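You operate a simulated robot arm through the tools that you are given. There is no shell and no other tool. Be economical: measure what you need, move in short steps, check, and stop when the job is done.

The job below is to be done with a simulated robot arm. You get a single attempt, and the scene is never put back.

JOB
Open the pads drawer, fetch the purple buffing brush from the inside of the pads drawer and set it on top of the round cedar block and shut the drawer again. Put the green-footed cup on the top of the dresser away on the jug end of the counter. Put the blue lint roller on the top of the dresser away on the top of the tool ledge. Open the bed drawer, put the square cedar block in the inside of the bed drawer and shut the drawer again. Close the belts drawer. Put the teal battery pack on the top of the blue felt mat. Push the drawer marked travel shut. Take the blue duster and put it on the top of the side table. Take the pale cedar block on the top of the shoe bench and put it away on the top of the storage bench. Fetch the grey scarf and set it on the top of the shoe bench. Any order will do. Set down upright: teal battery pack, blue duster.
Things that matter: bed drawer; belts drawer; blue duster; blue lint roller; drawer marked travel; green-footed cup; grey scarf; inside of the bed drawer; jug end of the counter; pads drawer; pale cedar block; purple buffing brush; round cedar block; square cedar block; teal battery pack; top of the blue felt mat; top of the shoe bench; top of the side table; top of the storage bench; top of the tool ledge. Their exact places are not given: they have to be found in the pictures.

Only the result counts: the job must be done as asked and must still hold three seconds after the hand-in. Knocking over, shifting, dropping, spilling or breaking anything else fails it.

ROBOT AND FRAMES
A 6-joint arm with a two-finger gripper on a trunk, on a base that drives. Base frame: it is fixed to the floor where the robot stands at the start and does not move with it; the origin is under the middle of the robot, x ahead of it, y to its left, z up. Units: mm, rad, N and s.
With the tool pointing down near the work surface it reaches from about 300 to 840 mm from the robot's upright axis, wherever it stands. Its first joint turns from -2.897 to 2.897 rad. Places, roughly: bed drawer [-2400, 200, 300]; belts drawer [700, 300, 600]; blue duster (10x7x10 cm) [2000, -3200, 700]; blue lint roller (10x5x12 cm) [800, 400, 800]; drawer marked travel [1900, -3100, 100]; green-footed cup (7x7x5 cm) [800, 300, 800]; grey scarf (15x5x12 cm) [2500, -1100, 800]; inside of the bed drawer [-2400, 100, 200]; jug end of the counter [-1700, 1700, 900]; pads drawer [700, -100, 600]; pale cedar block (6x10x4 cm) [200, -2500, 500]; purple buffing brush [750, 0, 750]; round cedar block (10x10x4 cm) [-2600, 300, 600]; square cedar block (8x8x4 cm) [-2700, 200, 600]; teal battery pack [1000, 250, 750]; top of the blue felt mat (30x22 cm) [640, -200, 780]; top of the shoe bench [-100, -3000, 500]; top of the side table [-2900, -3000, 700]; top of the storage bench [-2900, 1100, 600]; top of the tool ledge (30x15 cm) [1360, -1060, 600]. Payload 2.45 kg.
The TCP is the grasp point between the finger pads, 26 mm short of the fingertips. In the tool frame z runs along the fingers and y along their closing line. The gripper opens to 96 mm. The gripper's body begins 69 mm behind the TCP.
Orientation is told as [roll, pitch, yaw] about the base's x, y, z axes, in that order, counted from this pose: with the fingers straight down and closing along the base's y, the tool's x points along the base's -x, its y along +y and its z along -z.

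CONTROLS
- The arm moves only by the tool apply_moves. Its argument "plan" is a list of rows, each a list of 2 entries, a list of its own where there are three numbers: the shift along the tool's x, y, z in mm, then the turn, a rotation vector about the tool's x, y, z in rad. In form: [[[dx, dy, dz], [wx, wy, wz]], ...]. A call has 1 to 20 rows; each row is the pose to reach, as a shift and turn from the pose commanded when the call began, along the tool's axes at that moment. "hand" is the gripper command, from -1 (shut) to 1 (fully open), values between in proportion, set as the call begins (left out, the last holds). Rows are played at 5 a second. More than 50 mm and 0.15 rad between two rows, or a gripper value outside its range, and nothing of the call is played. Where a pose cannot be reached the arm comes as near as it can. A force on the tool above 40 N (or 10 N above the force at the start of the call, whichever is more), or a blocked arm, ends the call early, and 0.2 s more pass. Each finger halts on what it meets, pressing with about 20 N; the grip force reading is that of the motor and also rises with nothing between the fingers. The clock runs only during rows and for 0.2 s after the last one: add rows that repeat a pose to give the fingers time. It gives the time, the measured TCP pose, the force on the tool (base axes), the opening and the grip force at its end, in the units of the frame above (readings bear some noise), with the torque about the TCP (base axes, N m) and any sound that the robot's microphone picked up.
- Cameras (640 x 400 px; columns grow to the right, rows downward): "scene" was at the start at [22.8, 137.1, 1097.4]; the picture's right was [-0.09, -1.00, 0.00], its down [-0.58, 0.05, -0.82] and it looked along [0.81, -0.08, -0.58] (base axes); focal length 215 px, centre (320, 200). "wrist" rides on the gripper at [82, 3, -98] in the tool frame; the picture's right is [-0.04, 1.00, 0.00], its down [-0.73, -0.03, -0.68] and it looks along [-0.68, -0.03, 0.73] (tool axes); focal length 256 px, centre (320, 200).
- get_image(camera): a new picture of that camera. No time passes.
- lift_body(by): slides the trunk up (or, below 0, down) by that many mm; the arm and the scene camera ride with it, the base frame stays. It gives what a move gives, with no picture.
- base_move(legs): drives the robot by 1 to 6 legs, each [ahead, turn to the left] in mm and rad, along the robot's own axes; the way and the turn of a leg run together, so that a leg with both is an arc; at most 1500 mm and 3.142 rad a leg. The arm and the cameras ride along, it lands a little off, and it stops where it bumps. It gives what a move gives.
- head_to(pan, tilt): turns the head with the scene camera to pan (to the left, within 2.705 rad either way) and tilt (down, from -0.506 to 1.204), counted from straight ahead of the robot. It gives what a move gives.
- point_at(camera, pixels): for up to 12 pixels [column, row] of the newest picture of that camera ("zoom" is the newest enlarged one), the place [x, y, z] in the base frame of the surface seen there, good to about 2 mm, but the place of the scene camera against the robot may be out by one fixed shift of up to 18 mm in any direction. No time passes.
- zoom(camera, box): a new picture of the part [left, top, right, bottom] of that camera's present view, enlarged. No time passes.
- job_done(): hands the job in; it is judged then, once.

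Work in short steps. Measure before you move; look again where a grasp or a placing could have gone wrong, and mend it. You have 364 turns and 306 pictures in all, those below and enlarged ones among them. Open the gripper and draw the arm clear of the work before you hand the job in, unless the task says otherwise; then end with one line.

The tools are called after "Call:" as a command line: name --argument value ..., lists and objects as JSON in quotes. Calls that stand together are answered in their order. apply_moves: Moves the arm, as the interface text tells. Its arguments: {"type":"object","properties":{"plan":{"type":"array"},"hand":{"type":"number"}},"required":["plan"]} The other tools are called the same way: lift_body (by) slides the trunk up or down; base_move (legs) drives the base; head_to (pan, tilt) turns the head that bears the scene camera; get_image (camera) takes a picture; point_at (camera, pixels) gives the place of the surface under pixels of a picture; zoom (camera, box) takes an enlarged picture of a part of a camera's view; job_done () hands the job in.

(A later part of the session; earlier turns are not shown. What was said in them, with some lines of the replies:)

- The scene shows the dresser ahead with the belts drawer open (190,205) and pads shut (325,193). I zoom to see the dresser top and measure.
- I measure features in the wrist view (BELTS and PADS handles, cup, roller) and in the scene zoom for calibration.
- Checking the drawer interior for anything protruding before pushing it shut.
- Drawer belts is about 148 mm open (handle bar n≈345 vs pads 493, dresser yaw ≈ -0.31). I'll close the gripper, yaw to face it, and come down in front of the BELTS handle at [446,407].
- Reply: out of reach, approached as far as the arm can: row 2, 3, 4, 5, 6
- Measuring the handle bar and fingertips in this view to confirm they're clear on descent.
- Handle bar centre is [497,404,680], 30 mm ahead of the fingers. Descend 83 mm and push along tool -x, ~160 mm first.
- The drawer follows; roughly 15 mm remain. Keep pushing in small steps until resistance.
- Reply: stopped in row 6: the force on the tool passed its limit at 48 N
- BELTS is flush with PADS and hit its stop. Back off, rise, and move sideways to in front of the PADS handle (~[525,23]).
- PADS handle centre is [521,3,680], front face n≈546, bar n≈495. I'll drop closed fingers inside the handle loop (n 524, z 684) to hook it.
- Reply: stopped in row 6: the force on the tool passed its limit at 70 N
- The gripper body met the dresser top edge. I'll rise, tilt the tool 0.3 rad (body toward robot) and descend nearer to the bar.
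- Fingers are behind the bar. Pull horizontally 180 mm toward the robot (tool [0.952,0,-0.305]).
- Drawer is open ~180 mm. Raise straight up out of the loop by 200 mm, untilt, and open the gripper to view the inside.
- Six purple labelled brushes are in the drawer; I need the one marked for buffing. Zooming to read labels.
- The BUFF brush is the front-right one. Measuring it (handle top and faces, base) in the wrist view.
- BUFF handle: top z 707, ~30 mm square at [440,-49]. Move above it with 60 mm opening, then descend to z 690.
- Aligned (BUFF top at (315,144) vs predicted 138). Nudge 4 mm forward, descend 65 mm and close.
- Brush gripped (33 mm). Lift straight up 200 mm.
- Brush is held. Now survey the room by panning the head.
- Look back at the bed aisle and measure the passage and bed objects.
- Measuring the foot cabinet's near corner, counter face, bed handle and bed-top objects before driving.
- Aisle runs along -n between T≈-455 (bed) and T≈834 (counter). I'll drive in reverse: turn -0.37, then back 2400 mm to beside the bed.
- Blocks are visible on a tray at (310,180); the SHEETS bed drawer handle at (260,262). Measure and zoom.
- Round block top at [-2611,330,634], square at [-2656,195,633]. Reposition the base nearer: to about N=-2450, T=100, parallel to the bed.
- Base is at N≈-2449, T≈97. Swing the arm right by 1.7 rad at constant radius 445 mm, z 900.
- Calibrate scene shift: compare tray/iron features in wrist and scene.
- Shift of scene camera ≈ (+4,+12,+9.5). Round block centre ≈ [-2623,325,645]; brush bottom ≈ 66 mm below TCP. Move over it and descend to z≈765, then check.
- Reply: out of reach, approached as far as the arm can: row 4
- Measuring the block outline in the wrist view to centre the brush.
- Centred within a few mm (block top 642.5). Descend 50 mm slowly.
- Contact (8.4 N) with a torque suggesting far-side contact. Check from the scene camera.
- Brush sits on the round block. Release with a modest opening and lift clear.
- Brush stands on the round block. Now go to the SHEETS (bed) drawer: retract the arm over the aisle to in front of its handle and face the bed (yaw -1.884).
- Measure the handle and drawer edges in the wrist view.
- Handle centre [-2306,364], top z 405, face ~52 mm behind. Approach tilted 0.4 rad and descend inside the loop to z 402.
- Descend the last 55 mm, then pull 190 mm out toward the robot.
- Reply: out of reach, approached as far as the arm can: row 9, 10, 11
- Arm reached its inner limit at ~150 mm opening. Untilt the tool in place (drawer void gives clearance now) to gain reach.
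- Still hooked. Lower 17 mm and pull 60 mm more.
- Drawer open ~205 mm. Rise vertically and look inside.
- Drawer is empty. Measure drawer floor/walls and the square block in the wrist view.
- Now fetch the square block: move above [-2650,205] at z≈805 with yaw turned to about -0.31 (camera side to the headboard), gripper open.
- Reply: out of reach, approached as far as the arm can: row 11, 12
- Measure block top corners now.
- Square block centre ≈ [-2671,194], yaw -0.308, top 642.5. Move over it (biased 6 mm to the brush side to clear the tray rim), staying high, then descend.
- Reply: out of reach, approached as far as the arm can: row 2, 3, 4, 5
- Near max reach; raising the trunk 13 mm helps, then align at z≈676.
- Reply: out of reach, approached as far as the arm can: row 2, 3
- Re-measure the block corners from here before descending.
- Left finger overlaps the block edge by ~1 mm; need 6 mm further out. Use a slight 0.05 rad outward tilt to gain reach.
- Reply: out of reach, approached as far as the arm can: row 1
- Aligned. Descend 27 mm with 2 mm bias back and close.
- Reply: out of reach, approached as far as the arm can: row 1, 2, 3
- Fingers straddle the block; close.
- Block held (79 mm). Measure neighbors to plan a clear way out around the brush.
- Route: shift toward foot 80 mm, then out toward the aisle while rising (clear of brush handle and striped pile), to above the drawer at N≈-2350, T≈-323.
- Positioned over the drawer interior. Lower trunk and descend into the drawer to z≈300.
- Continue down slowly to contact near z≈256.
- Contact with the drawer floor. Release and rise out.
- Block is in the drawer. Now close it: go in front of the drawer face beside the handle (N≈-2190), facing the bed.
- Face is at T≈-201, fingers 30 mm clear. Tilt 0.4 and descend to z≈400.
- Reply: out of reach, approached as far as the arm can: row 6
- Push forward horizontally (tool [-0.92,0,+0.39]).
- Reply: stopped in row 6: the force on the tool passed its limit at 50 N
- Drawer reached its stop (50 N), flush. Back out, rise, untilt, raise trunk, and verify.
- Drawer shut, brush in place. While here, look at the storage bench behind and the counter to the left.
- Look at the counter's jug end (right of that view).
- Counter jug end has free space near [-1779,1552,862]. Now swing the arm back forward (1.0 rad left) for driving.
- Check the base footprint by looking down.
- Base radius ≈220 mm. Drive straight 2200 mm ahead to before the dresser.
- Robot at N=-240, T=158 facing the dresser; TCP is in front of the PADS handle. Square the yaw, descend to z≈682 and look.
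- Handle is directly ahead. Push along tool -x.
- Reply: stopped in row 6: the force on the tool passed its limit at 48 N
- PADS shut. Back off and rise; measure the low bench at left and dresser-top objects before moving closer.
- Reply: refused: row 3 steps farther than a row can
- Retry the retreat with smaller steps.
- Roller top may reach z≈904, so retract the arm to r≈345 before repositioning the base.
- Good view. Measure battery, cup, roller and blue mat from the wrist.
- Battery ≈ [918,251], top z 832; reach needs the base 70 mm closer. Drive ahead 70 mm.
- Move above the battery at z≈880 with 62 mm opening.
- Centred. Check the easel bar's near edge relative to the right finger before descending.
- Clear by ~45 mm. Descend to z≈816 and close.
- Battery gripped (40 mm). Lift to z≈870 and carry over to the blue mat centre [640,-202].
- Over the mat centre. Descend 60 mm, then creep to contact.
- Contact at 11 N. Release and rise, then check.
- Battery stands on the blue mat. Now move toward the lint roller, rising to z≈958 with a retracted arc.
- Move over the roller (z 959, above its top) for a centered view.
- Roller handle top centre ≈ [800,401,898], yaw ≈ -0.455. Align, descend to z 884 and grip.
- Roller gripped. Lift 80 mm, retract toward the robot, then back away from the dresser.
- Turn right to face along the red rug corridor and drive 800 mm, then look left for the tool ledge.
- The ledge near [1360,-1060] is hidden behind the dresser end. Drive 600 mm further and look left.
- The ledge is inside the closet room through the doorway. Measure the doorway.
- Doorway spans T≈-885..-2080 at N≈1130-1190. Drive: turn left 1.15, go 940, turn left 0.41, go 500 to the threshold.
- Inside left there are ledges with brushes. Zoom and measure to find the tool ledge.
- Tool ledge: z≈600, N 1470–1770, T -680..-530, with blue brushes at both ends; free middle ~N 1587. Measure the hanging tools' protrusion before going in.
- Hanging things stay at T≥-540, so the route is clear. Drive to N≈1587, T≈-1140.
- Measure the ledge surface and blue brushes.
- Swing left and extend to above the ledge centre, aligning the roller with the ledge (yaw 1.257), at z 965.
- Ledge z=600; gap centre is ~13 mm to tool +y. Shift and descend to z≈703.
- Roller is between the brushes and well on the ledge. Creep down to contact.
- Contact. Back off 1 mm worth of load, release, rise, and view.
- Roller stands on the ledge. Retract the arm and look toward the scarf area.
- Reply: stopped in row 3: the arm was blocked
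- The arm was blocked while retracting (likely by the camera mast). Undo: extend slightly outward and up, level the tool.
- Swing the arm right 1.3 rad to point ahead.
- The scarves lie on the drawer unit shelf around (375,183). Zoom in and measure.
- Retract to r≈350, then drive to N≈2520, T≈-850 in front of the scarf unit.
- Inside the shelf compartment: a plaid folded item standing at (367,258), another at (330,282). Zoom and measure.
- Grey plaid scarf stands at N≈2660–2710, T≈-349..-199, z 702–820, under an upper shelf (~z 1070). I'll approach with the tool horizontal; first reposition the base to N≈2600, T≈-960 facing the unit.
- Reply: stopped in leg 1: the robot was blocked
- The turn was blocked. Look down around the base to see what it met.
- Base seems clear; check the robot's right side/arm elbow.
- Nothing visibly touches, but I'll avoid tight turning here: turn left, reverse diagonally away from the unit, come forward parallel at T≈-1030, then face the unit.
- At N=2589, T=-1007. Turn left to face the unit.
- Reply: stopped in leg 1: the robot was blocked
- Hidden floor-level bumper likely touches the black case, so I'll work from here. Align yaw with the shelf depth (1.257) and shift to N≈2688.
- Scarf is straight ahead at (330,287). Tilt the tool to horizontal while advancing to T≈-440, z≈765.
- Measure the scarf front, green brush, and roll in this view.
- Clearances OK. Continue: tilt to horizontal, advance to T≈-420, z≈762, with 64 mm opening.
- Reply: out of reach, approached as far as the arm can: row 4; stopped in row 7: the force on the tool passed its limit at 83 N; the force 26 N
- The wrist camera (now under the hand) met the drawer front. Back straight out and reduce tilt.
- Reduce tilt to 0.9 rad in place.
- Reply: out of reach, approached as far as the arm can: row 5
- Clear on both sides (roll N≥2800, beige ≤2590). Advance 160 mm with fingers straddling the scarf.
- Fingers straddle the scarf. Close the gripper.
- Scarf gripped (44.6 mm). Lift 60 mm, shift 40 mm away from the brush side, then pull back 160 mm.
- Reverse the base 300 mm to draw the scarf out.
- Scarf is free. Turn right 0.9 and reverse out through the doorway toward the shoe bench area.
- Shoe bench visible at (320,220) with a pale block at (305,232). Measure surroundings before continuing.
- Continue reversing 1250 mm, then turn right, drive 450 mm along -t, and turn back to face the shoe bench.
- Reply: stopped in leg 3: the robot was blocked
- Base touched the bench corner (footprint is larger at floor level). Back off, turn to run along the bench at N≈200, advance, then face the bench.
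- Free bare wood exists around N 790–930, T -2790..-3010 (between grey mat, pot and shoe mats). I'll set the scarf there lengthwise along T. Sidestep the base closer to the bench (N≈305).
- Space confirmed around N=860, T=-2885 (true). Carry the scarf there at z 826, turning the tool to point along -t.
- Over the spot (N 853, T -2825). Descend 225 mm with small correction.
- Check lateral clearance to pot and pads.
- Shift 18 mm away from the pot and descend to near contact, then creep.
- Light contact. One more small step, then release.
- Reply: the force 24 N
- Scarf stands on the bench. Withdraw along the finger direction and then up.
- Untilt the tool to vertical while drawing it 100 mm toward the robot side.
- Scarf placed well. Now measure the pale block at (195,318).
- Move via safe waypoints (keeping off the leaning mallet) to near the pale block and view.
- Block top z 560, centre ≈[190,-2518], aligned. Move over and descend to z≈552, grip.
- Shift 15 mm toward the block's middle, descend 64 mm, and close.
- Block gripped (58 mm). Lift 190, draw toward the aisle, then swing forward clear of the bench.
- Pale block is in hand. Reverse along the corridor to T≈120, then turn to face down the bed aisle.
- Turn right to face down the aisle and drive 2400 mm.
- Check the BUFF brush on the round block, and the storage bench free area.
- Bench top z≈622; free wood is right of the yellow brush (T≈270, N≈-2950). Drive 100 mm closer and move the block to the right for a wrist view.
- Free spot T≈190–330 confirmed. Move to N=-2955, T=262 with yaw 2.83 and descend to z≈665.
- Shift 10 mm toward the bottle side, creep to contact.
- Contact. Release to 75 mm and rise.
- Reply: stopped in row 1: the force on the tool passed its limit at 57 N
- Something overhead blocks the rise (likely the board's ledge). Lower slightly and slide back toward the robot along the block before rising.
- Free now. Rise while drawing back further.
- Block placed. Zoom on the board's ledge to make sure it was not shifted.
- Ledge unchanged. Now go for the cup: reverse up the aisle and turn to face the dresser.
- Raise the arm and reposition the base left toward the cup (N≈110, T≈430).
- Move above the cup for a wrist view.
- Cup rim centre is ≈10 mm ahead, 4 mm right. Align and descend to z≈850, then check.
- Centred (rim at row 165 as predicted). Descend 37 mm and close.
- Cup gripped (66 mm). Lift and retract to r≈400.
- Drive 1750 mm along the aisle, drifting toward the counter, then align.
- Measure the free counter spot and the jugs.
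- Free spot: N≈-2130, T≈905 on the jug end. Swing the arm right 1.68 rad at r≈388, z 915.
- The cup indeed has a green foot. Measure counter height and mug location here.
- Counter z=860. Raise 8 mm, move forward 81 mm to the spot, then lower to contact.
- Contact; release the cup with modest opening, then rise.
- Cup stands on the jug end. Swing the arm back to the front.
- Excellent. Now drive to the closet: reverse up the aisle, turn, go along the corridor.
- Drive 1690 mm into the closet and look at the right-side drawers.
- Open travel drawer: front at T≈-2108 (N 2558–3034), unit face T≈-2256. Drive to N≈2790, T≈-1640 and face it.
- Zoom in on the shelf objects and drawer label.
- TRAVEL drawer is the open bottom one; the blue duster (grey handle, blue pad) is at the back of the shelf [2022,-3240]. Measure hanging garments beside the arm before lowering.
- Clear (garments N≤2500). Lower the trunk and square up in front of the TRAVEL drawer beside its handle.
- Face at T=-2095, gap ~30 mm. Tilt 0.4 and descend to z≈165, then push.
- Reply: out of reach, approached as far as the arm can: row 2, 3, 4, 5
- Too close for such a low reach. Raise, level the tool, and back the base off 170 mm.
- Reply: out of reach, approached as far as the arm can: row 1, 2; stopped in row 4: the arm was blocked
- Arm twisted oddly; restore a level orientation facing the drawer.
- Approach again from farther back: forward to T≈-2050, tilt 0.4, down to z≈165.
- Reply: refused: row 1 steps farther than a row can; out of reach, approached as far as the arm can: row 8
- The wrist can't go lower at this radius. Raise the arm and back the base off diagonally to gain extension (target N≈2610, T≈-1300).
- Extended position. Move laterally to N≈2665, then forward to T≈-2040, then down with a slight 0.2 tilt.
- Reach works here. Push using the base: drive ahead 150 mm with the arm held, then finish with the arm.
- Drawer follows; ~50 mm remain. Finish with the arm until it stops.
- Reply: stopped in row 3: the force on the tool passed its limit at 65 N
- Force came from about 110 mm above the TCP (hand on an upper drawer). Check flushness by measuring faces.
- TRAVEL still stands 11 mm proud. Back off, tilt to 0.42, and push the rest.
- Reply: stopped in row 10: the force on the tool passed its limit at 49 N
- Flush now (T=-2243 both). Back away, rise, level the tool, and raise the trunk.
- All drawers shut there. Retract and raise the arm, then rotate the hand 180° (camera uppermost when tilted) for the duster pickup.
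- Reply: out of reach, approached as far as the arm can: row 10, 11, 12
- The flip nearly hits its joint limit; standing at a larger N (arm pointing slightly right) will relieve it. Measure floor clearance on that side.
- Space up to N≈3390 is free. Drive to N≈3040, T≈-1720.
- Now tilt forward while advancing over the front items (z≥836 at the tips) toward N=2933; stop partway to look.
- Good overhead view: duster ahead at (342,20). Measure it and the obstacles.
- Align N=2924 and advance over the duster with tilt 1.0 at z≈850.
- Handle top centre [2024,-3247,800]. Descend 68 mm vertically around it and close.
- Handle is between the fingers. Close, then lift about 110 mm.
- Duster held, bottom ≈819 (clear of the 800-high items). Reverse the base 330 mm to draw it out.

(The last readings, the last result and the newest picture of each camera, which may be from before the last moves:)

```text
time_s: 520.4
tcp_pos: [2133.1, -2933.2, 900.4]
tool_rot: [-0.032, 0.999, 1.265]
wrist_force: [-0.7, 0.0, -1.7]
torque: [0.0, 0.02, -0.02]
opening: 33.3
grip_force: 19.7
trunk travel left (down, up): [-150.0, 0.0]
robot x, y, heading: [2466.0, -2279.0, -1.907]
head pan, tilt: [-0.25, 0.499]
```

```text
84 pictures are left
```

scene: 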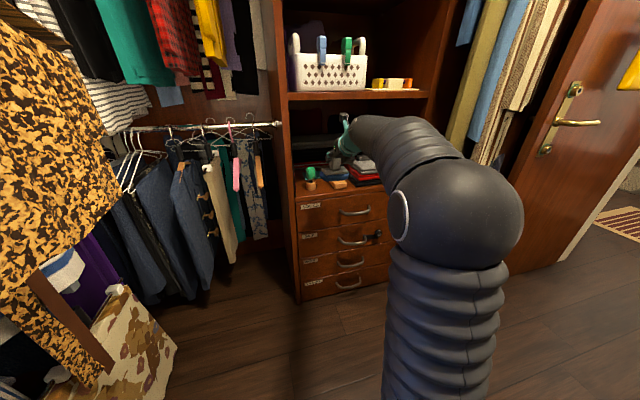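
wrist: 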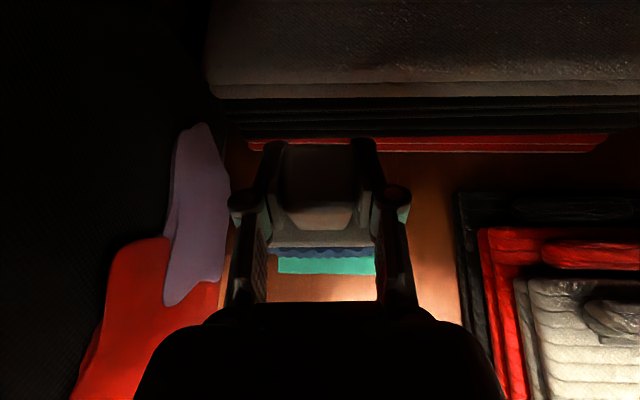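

Duster is out. Retract 180 mm, turn toward the door, and drive out.

Call:
apply_moves --plan '[[[-20, 0, -31], [0, 0, 0]], [[-43, 0, -67], [0, 0, 0]], [[-66, 0, -103], [0, 0, 0]], [[-89, 0, -139], [0, 0, 0]]]'

Call:
base_move --legs '[[0, -1.53], [1300, 0]]'

Call:
head_to --pan 0.1 --tilt 0.4

Call:
get_image --camera "scene"

```text
time_s: 521.4
tcp_pos: [2183.4, -2775.4, 902.8]
tool_rot: [-0.036, 0.997, 1.265]
wrist_force: [-0.4, -0.6, -1.6]
torque: [-0.02, -0.02, 0.04]
opening: 33.2
grip_force: 20.1
trunk travel left (down, up): [-150.0, 0.0]
robot x, y, heading: [2468.1, -2281.9, -1.905]
head pan, tilt: [-0.25, 0.499]
```

```text
time_s: 531.7
tcp_pos: [709.1, -1649.2, 903.3]
tool_rot: [-0.033, 0.999, -0.255]
wrist_force: [-0.4, -0.1, -1.2]
torque: [0.02, 0.0, 0.04]
opening: 33.5
grip_force: 19.8
trunk travel left (down, up): [-150.0, 0.0]
robot x, y, heading: [1217.1, -1910.1, 2.854]
head pan, tilt: [-0.25, 0.499]
```

```text
time_s: 532.5
tcp_pos: [708.9, -1648.8, 903.6]
tool_rot: [-0.033, 0.998, -0.255]
wrist_force: [0.0, 0.4, -0.6]
torque: [-0.01, 0.01, 0.0]
opening: 33.4
grip_force: 19.8
trunk travel left (down, up): [-150.0, 0.0]
robot x, y, heading: [1220.0, -1909.3, 2.852]
head pan, tilt: [0.099, 0.4]
```

```text
83 pictures are left
```

scene: 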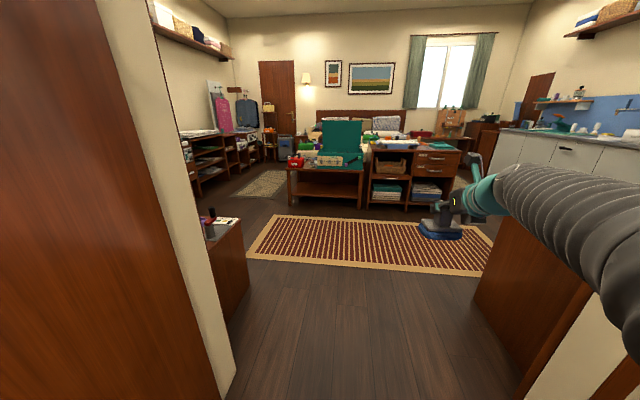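

Zoom at the far side near the door to find the side table (expected around column 220–290).

Call:
zoom --camera "scene" --box '[170, 70, 350, 220]'

Call:
point_at --camera "zoom" --pixels '[[350, 165], [360, 255], [250, 340], [420, 330], [440, 250], [200, 230], [410, 200], [340, 220], [390, 245], [300, 300]]'

```text
2.67 times, centred on (260, 145) of scene
```

zoom: 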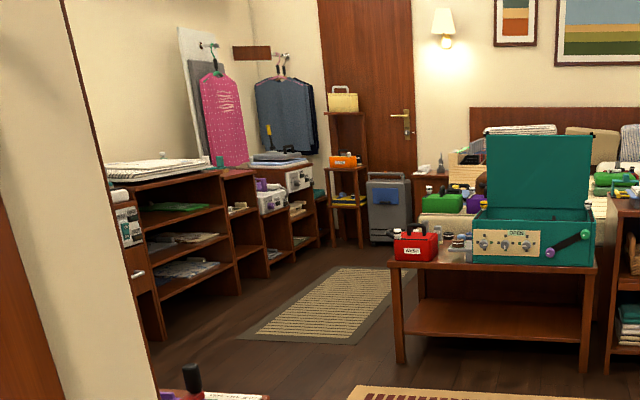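

```text
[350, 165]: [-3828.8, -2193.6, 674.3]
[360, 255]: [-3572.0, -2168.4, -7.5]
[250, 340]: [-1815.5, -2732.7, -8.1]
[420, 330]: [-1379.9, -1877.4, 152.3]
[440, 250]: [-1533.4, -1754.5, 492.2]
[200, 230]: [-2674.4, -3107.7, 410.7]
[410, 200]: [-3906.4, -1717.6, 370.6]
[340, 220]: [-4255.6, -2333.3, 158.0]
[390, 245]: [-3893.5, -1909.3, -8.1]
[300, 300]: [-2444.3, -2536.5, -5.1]
```

Route to the shelf run on the left wall: drive via W1 and W2, then look.

Call:
base_move --legs '[[0, 0.143], [1000, 0], [570, 0], [0, 0.816], [1150, 0]]'

Call:
head_to --pan 0.2 --tilt 0.45

Call:
get_image --camera "scene"

```text
time_s: 548.9
tcp_pos: [-1777.7, -2630.7, 903.7]
tool_rot: [-0.033, 0.999, 0.668]
wrist_force: [-0.7, 0.5, -0.5]
torque: [-0.02, -0.01, -0.04]
opening: 33.0
grip_force: 19.7
trunk travel left (down, up): [-150.0, 0.0]
robot x, y, heading: [-1260.3, -2383.9, -2.504]
head pan, tilt: [0.099, 0.4]
```

```text
time_s: 549.6
tcp_pos: [-1778.1, -2631.0, 904.2]
tool_rot: [-0.031, 0.998, 0.67]
wrist_force: [0.0, 0.2, -0.7]
torque: [0.03, 0.0, 0.01]
opening: 33.6
grip_force: 20.1
trunk travel left (down, up): [-150.0, 0.0]
robot x, y, heading: [-1263.9, -2383.7, -2.506]
head pan, tilt: [0.201, 0.45]
```

```text
81 pictures are left
```

scene: 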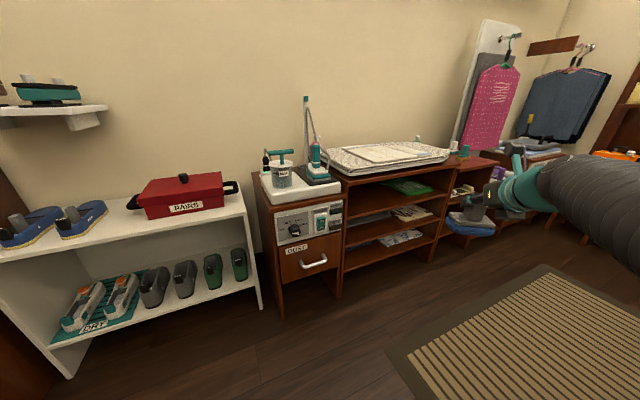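

Call:
zoom --camera "scene" --box '[400, 90, 600, 250]'

Call:
point_at --camera "scene" --pixels '[[400, 155], [460, 162], [480, 163], [500, 155], [540, 148], [300, 190], [280, 310], [430, 235], [255, 305], [490, 190], [395, 345]]'

```text
2.50 times, centred on (500, 170) of scene
```

zoom: 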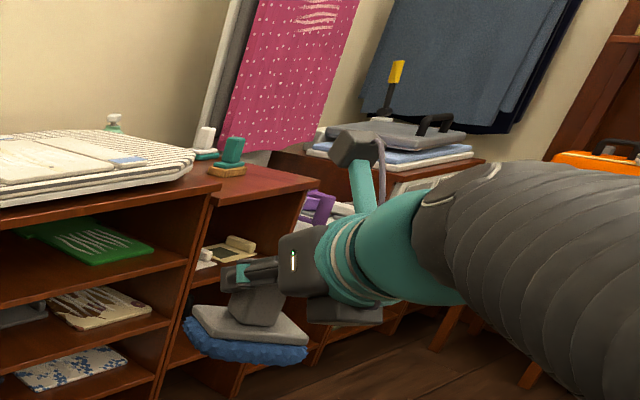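

```text
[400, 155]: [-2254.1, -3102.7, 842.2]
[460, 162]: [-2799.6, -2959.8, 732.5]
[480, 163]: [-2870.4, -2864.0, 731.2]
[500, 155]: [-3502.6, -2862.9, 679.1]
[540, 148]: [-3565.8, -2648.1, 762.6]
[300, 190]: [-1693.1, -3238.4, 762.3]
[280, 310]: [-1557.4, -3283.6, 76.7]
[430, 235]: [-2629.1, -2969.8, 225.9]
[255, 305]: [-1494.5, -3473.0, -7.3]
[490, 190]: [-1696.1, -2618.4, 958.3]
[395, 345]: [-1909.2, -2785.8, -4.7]
```

Side table: the narrow top at z≈742 near [-2830,-2900]. Drive to N≈-1830, T≈-2980 and face it.

Call:
base_move --legs '[[0, -0.715], [1390, 0], [0, 1.33]]'

Call:
head_to --pan 0.15 --tilt 0.55

Call:
get_image --camera "scene"

```text
time_s: 561.8
tcp_pos: [-2886.5, -2859.4, 903.8]
tool_rot: [-0.033, 0.998, 1.39]
wrist_force: [0.9, -1.0, -1.4]
torque: [0.02, -0.01, -0.01]
opening: 33.4
grip_force: 19.9
trunk travel left (down, up): [-150.0, 0.0]
robot x, y, heading: [-2664.3, -2329.5, -1.781]
head pan, tilt: [0.201, 0.45]
```

```text
time_s: 562.5
tcp_pos: [-2886.3, -2858.4, 903.9]
tool_rot: [-0.034, 0.997, 1.39]
wrist_force: [-0.4, -0.1, -0.6]
torque: [0.01, 0.02, -0.02]
opening: 33.5
grip_force: 20.1
trunk travel left (down, up): [-150.0, 0.0]
robot x, y, heading: [-2664.3, -2329.9, -1.78]
head pan, tilt: [0.15, 0.55]
```

```text
79 pictures are left
```

scene: 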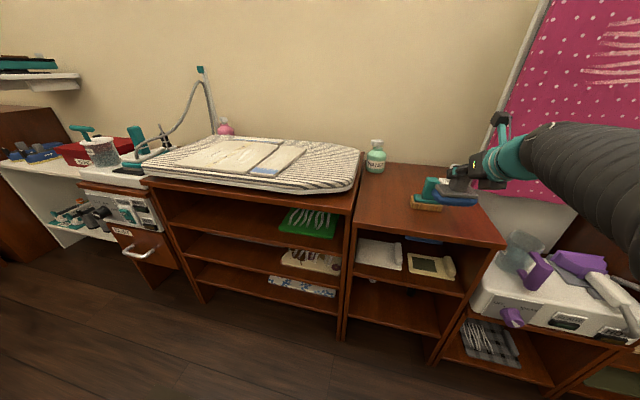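

Measure the side table top and its occupants.

Call:
zoom --camera "scene" --box '[330, 130, 530, 270]'

Call:
point_at --camera "scene" --pixels '[[390, 200], [400, 225], [440, 228], [480, 232], [360, 228], [505, 240], [395, 172], [415, 208], [440, 208], [470, 215], [375, 175], [425, 180]]'

```text
2.86 times, centred on (430, 200) of scene
```

zoom: 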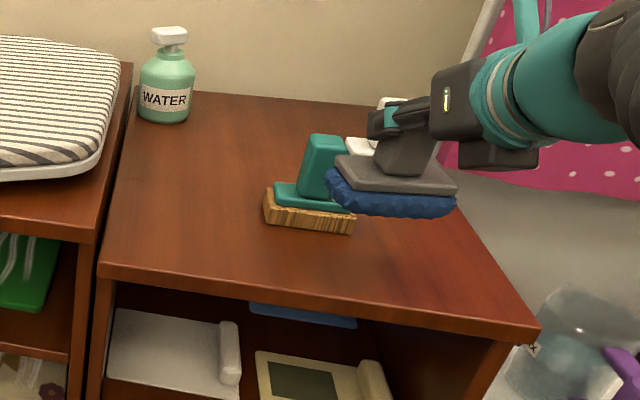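

```text
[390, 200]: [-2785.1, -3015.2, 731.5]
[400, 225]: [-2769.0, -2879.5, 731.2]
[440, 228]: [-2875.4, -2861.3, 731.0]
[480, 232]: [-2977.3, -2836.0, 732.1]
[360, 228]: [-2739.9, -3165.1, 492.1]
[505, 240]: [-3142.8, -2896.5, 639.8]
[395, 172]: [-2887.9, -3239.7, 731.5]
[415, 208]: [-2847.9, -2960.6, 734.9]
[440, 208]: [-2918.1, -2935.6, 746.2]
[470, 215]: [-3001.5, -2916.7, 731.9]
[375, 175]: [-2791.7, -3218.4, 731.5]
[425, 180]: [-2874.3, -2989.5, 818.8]
```

Front strip is free (T -3570..-3690). Move to N=-1800, T=-3624 and lower by 60 mm.

Call:
apply_moves --plan '[[[0, -32, 0], [0, 0, 0]], [[6, -63, 10], [0, 0, 0]], [[12.4, -63, 19.3], [0, 0, 0]], [[-13, -63, 35.5], [0, 0, 0]], [[-38, -63, 51.7], [0, 0, 0]]]'

Call:
get_image --camera "wrist"

Call:
zoom --camera "scene" --box '[330, 130, 530, 270]'

```text
time_s: 563.7
tcp_pos: [-2827.2, -2892.4, 844.9]
tool_rot: [-0.031, 0.998, 1.39]
wrist_force: [-0.3, 0.3, -0.1]
torque: [-0.02, -0.01, 0.03]
opening: 33.3
grip_force: 20.3
trunk travel left (down, up): [-150.0, 0.0]
robot x, y, heading: [-2663.7, -2329.1, -1.783]
head pan, tilt: [0.15, 0.55]
```

```text
77 pictures are left
```

wrist: 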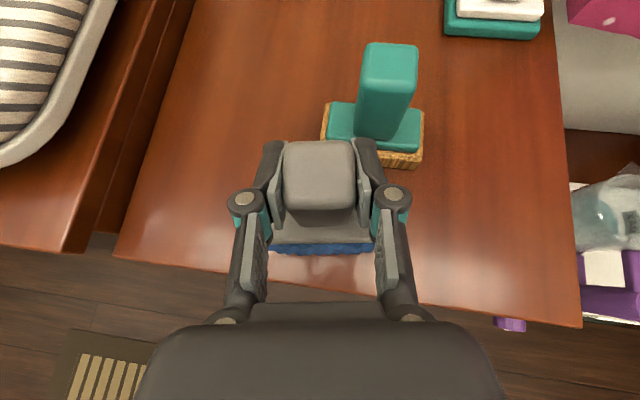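

```text
2.86 times, centred on (430, 200) of scene
```

zoom: 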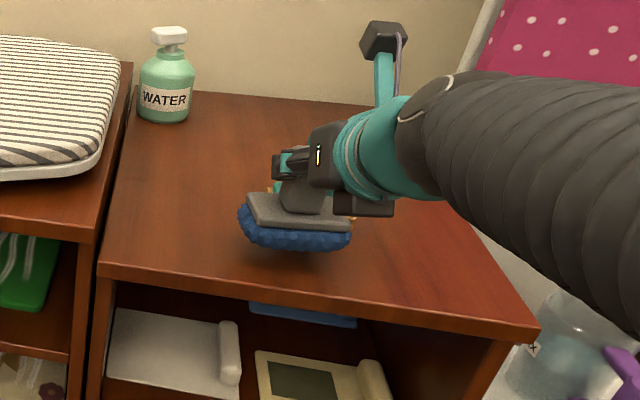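

Call:
point_at --camera "wrist" --pixels '[[412, 164], [323, 140], [300, 283], [440, 300], [230, 180], [385, 70], [320, 248], [230, 270]]'

```text
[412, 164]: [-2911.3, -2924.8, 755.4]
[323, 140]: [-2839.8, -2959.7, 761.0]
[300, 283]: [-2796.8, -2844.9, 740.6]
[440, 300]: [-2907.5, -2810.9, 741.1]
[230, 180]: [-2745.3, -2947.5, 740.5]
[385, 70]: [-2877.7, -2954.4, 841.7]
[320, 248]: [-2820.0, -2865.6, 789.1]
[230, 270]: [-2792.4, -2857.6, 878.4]
```

Clearances ~15 mm each side. Lower 18 mm then creep to contact.

Call:
apply_moves --plan '[[[-8.4, 0, 5.4], [0, 0, 0]], [[-15.1, 0, 9.7], [0, 0, 0]], [[-18.5, 0, 11.9], [0, 0, 0]], [[-21, 0, 13.5], [0, 0, 0]]]'

```text
time_s: 564.7
tcp_pos: [-2827.1, -2891.2, 820.7]
tool_rot: [-0.031, 1.001, 1.394]
wrist_force: [1.3, -1.1, 4.5]
torque: [0.19, 0.12, -0.02]
opening: 33.5
grip_force: 19.9
trunk travel left (down, up): [-150.0, 0.0]
robot x, y, heading: [-2661.2, -2330.8, -1.789]
head pan, tilt: [0.15, 0.55]
```

Light contact (4.5 N). Another 1.5 mm, then release.

Call:
apply_moves --plan '[[[-1.3, 0, 0.8], [0, 0, 0]], [[-1.3, 0, 0.8], [0, 0, 0]]]'

Call:
apply_moves --plan '[[[0, 0, 0], [0, 0, 0]], [[0, 0, 0], [0, 0, 0]], [[0, 0, 0], [0, 0, 0]]]' --hand 0.2

Call:
get_image --camera "wrist"

```text
time_s: 565.3
tcp_pos: [-2826.5, -2891.3, 819.9]
tool_rot: [-0.03, 1.0, 1.392]
wrist_force: [1.7, -2.1, 11.0]
torque: [0.13, 0.38, 0.06]
opening: 33.6
grip_force: 19.7
trunk travel left (down, up): [-150.0, 0.0]
robot x, y, heading: [-2663.5, -2329.8, -1.782]
head pan, tilt: [0.15, 0.55]
```

```text
time_s: 566.1
tcp_pos: [-2827.5, -2890.5, 817.5]
tool_rot: [-0.034, 0.997, 1.39]
wrist_force: [-0.3, 0.2, -0.1]
torque: [0.02, 0.01, 0.01]
opening: 57.7
grip_force: 0.1
trunk travel left (down, up): [-150.0, 0.0]
robot x, y, heading: [-2662.9, -2330.3, -1.779]
head pan, tilt: [0.15, 0.55]
```

```text
75 pictures are left
```

wrist: 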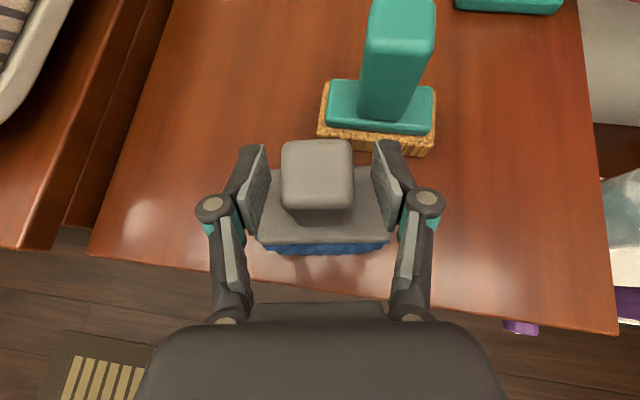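

Withdraw along the finger axis and check.

Call:
apply_moves --plan '[[[0, 0, -30], [0, 0, 0]], [[0, 0, -70], [0, 0, 0]], [[0, 0, -110], [0, 0, 0]], [[15, 0, -140], [0, 0, 0]]]'

Call:
get_image --camera "wrist"

Call:
zoom --camera "scene" --box '[330, 130, 530, 270]'

```text
time_s: 567.1
tcp_pos: [-2811.5, -2782.6, 903.2]
tool_rot: [-0.032, 0.996, 1.392]
wrist_force: [-0.1, 0.0, -0.3]
torque: [0.0, -0.02, 0.01]
opening: 57.6
grip_force: 0.1
trunk travel left (down, up): [-150.0, 0.0]
robot x, y, heading: [-2666.5, -2330.4, -1.789]
head pan, tilt: [0.15, 0.55]
```

```text
74 pictures are left
```

wrist: 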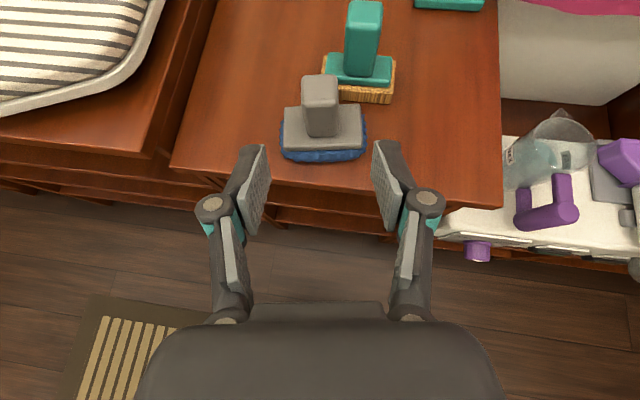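

```text
2.86 times, centred on (430, 200) of scene
```

zoom: 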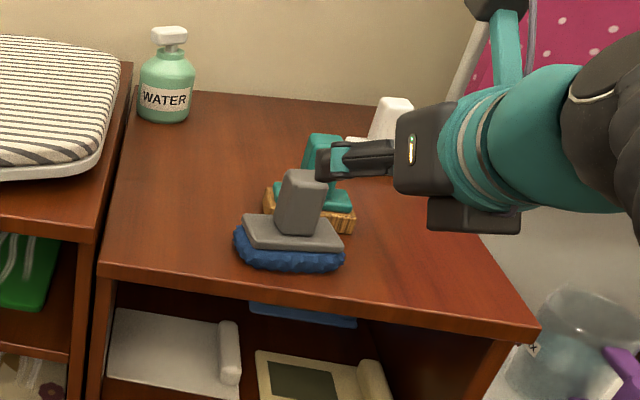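

Duster stands upright on the side table. Open the gripper fully, back off a bit, and hand in.

Call:
base_move --legs '[[-150, 0]]'

Call:
apply_moves --plan '[[[0, 0, 0], [0, 0, 0]], [[0, 0, 0], [0, 0, 0]], [[0, 0, 0], [0, 0, 0]]]' --hand 1

Call:
get_image --camera "scene"

```text
time_s: 568.5
tcp_pos: [-2781.7, -2640.9, 905.2]
tool_rot: [-0.034, 0.998, 1.39]
wrist_force: [-0.3, -0.6, 0.4]
torque: [0.01, 0.02, -0.01]
opening: 57.5
grip_force: 0.0
trunk travel left (down, up): [-150.0, 0.0]
robot x, y, heading: [-2635.2, -2186.2, -1.782]
head pan, tilt: [0.15, 0.55]
```

```text
time_s: 569.2
tcp_pos: [-2781.6, -2639.5, 905.6]
tool_rot: [-0.032, 0.998, 1.39]
wrist_force: [-0.6, -0.4, 0.4]
torque: [0.03, -0.03, 0.02]
opening: 96.0
grip_force: 0.1
trunk travel left (down, up): [-150.0, 0.0]
robot x, y, heading: [-2637.9, -2186.4, -1.788]
head pan, tilt: [0.15, 0.55]
```

```text
72 pictures are left
```

scene: 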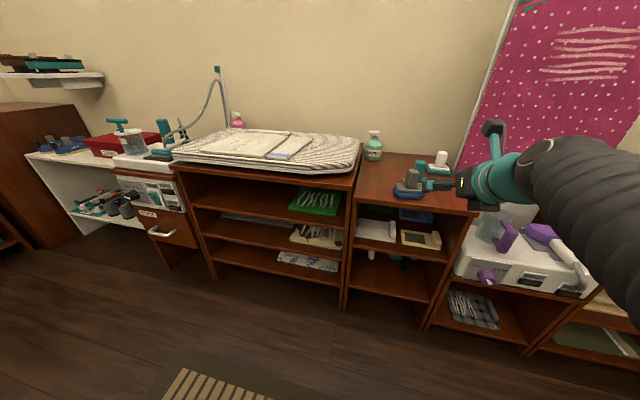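

Everything is placed, the gripper is open and the arm is clear; handing in.

Call:
job_done

```text
The job is handed in.
```

All ten parts of the job were carried out and the job is handed in. The arm is clear and the gripper is open; each item was checked by camera as it was placed, but I did not go back to look at earlier items before handing in.
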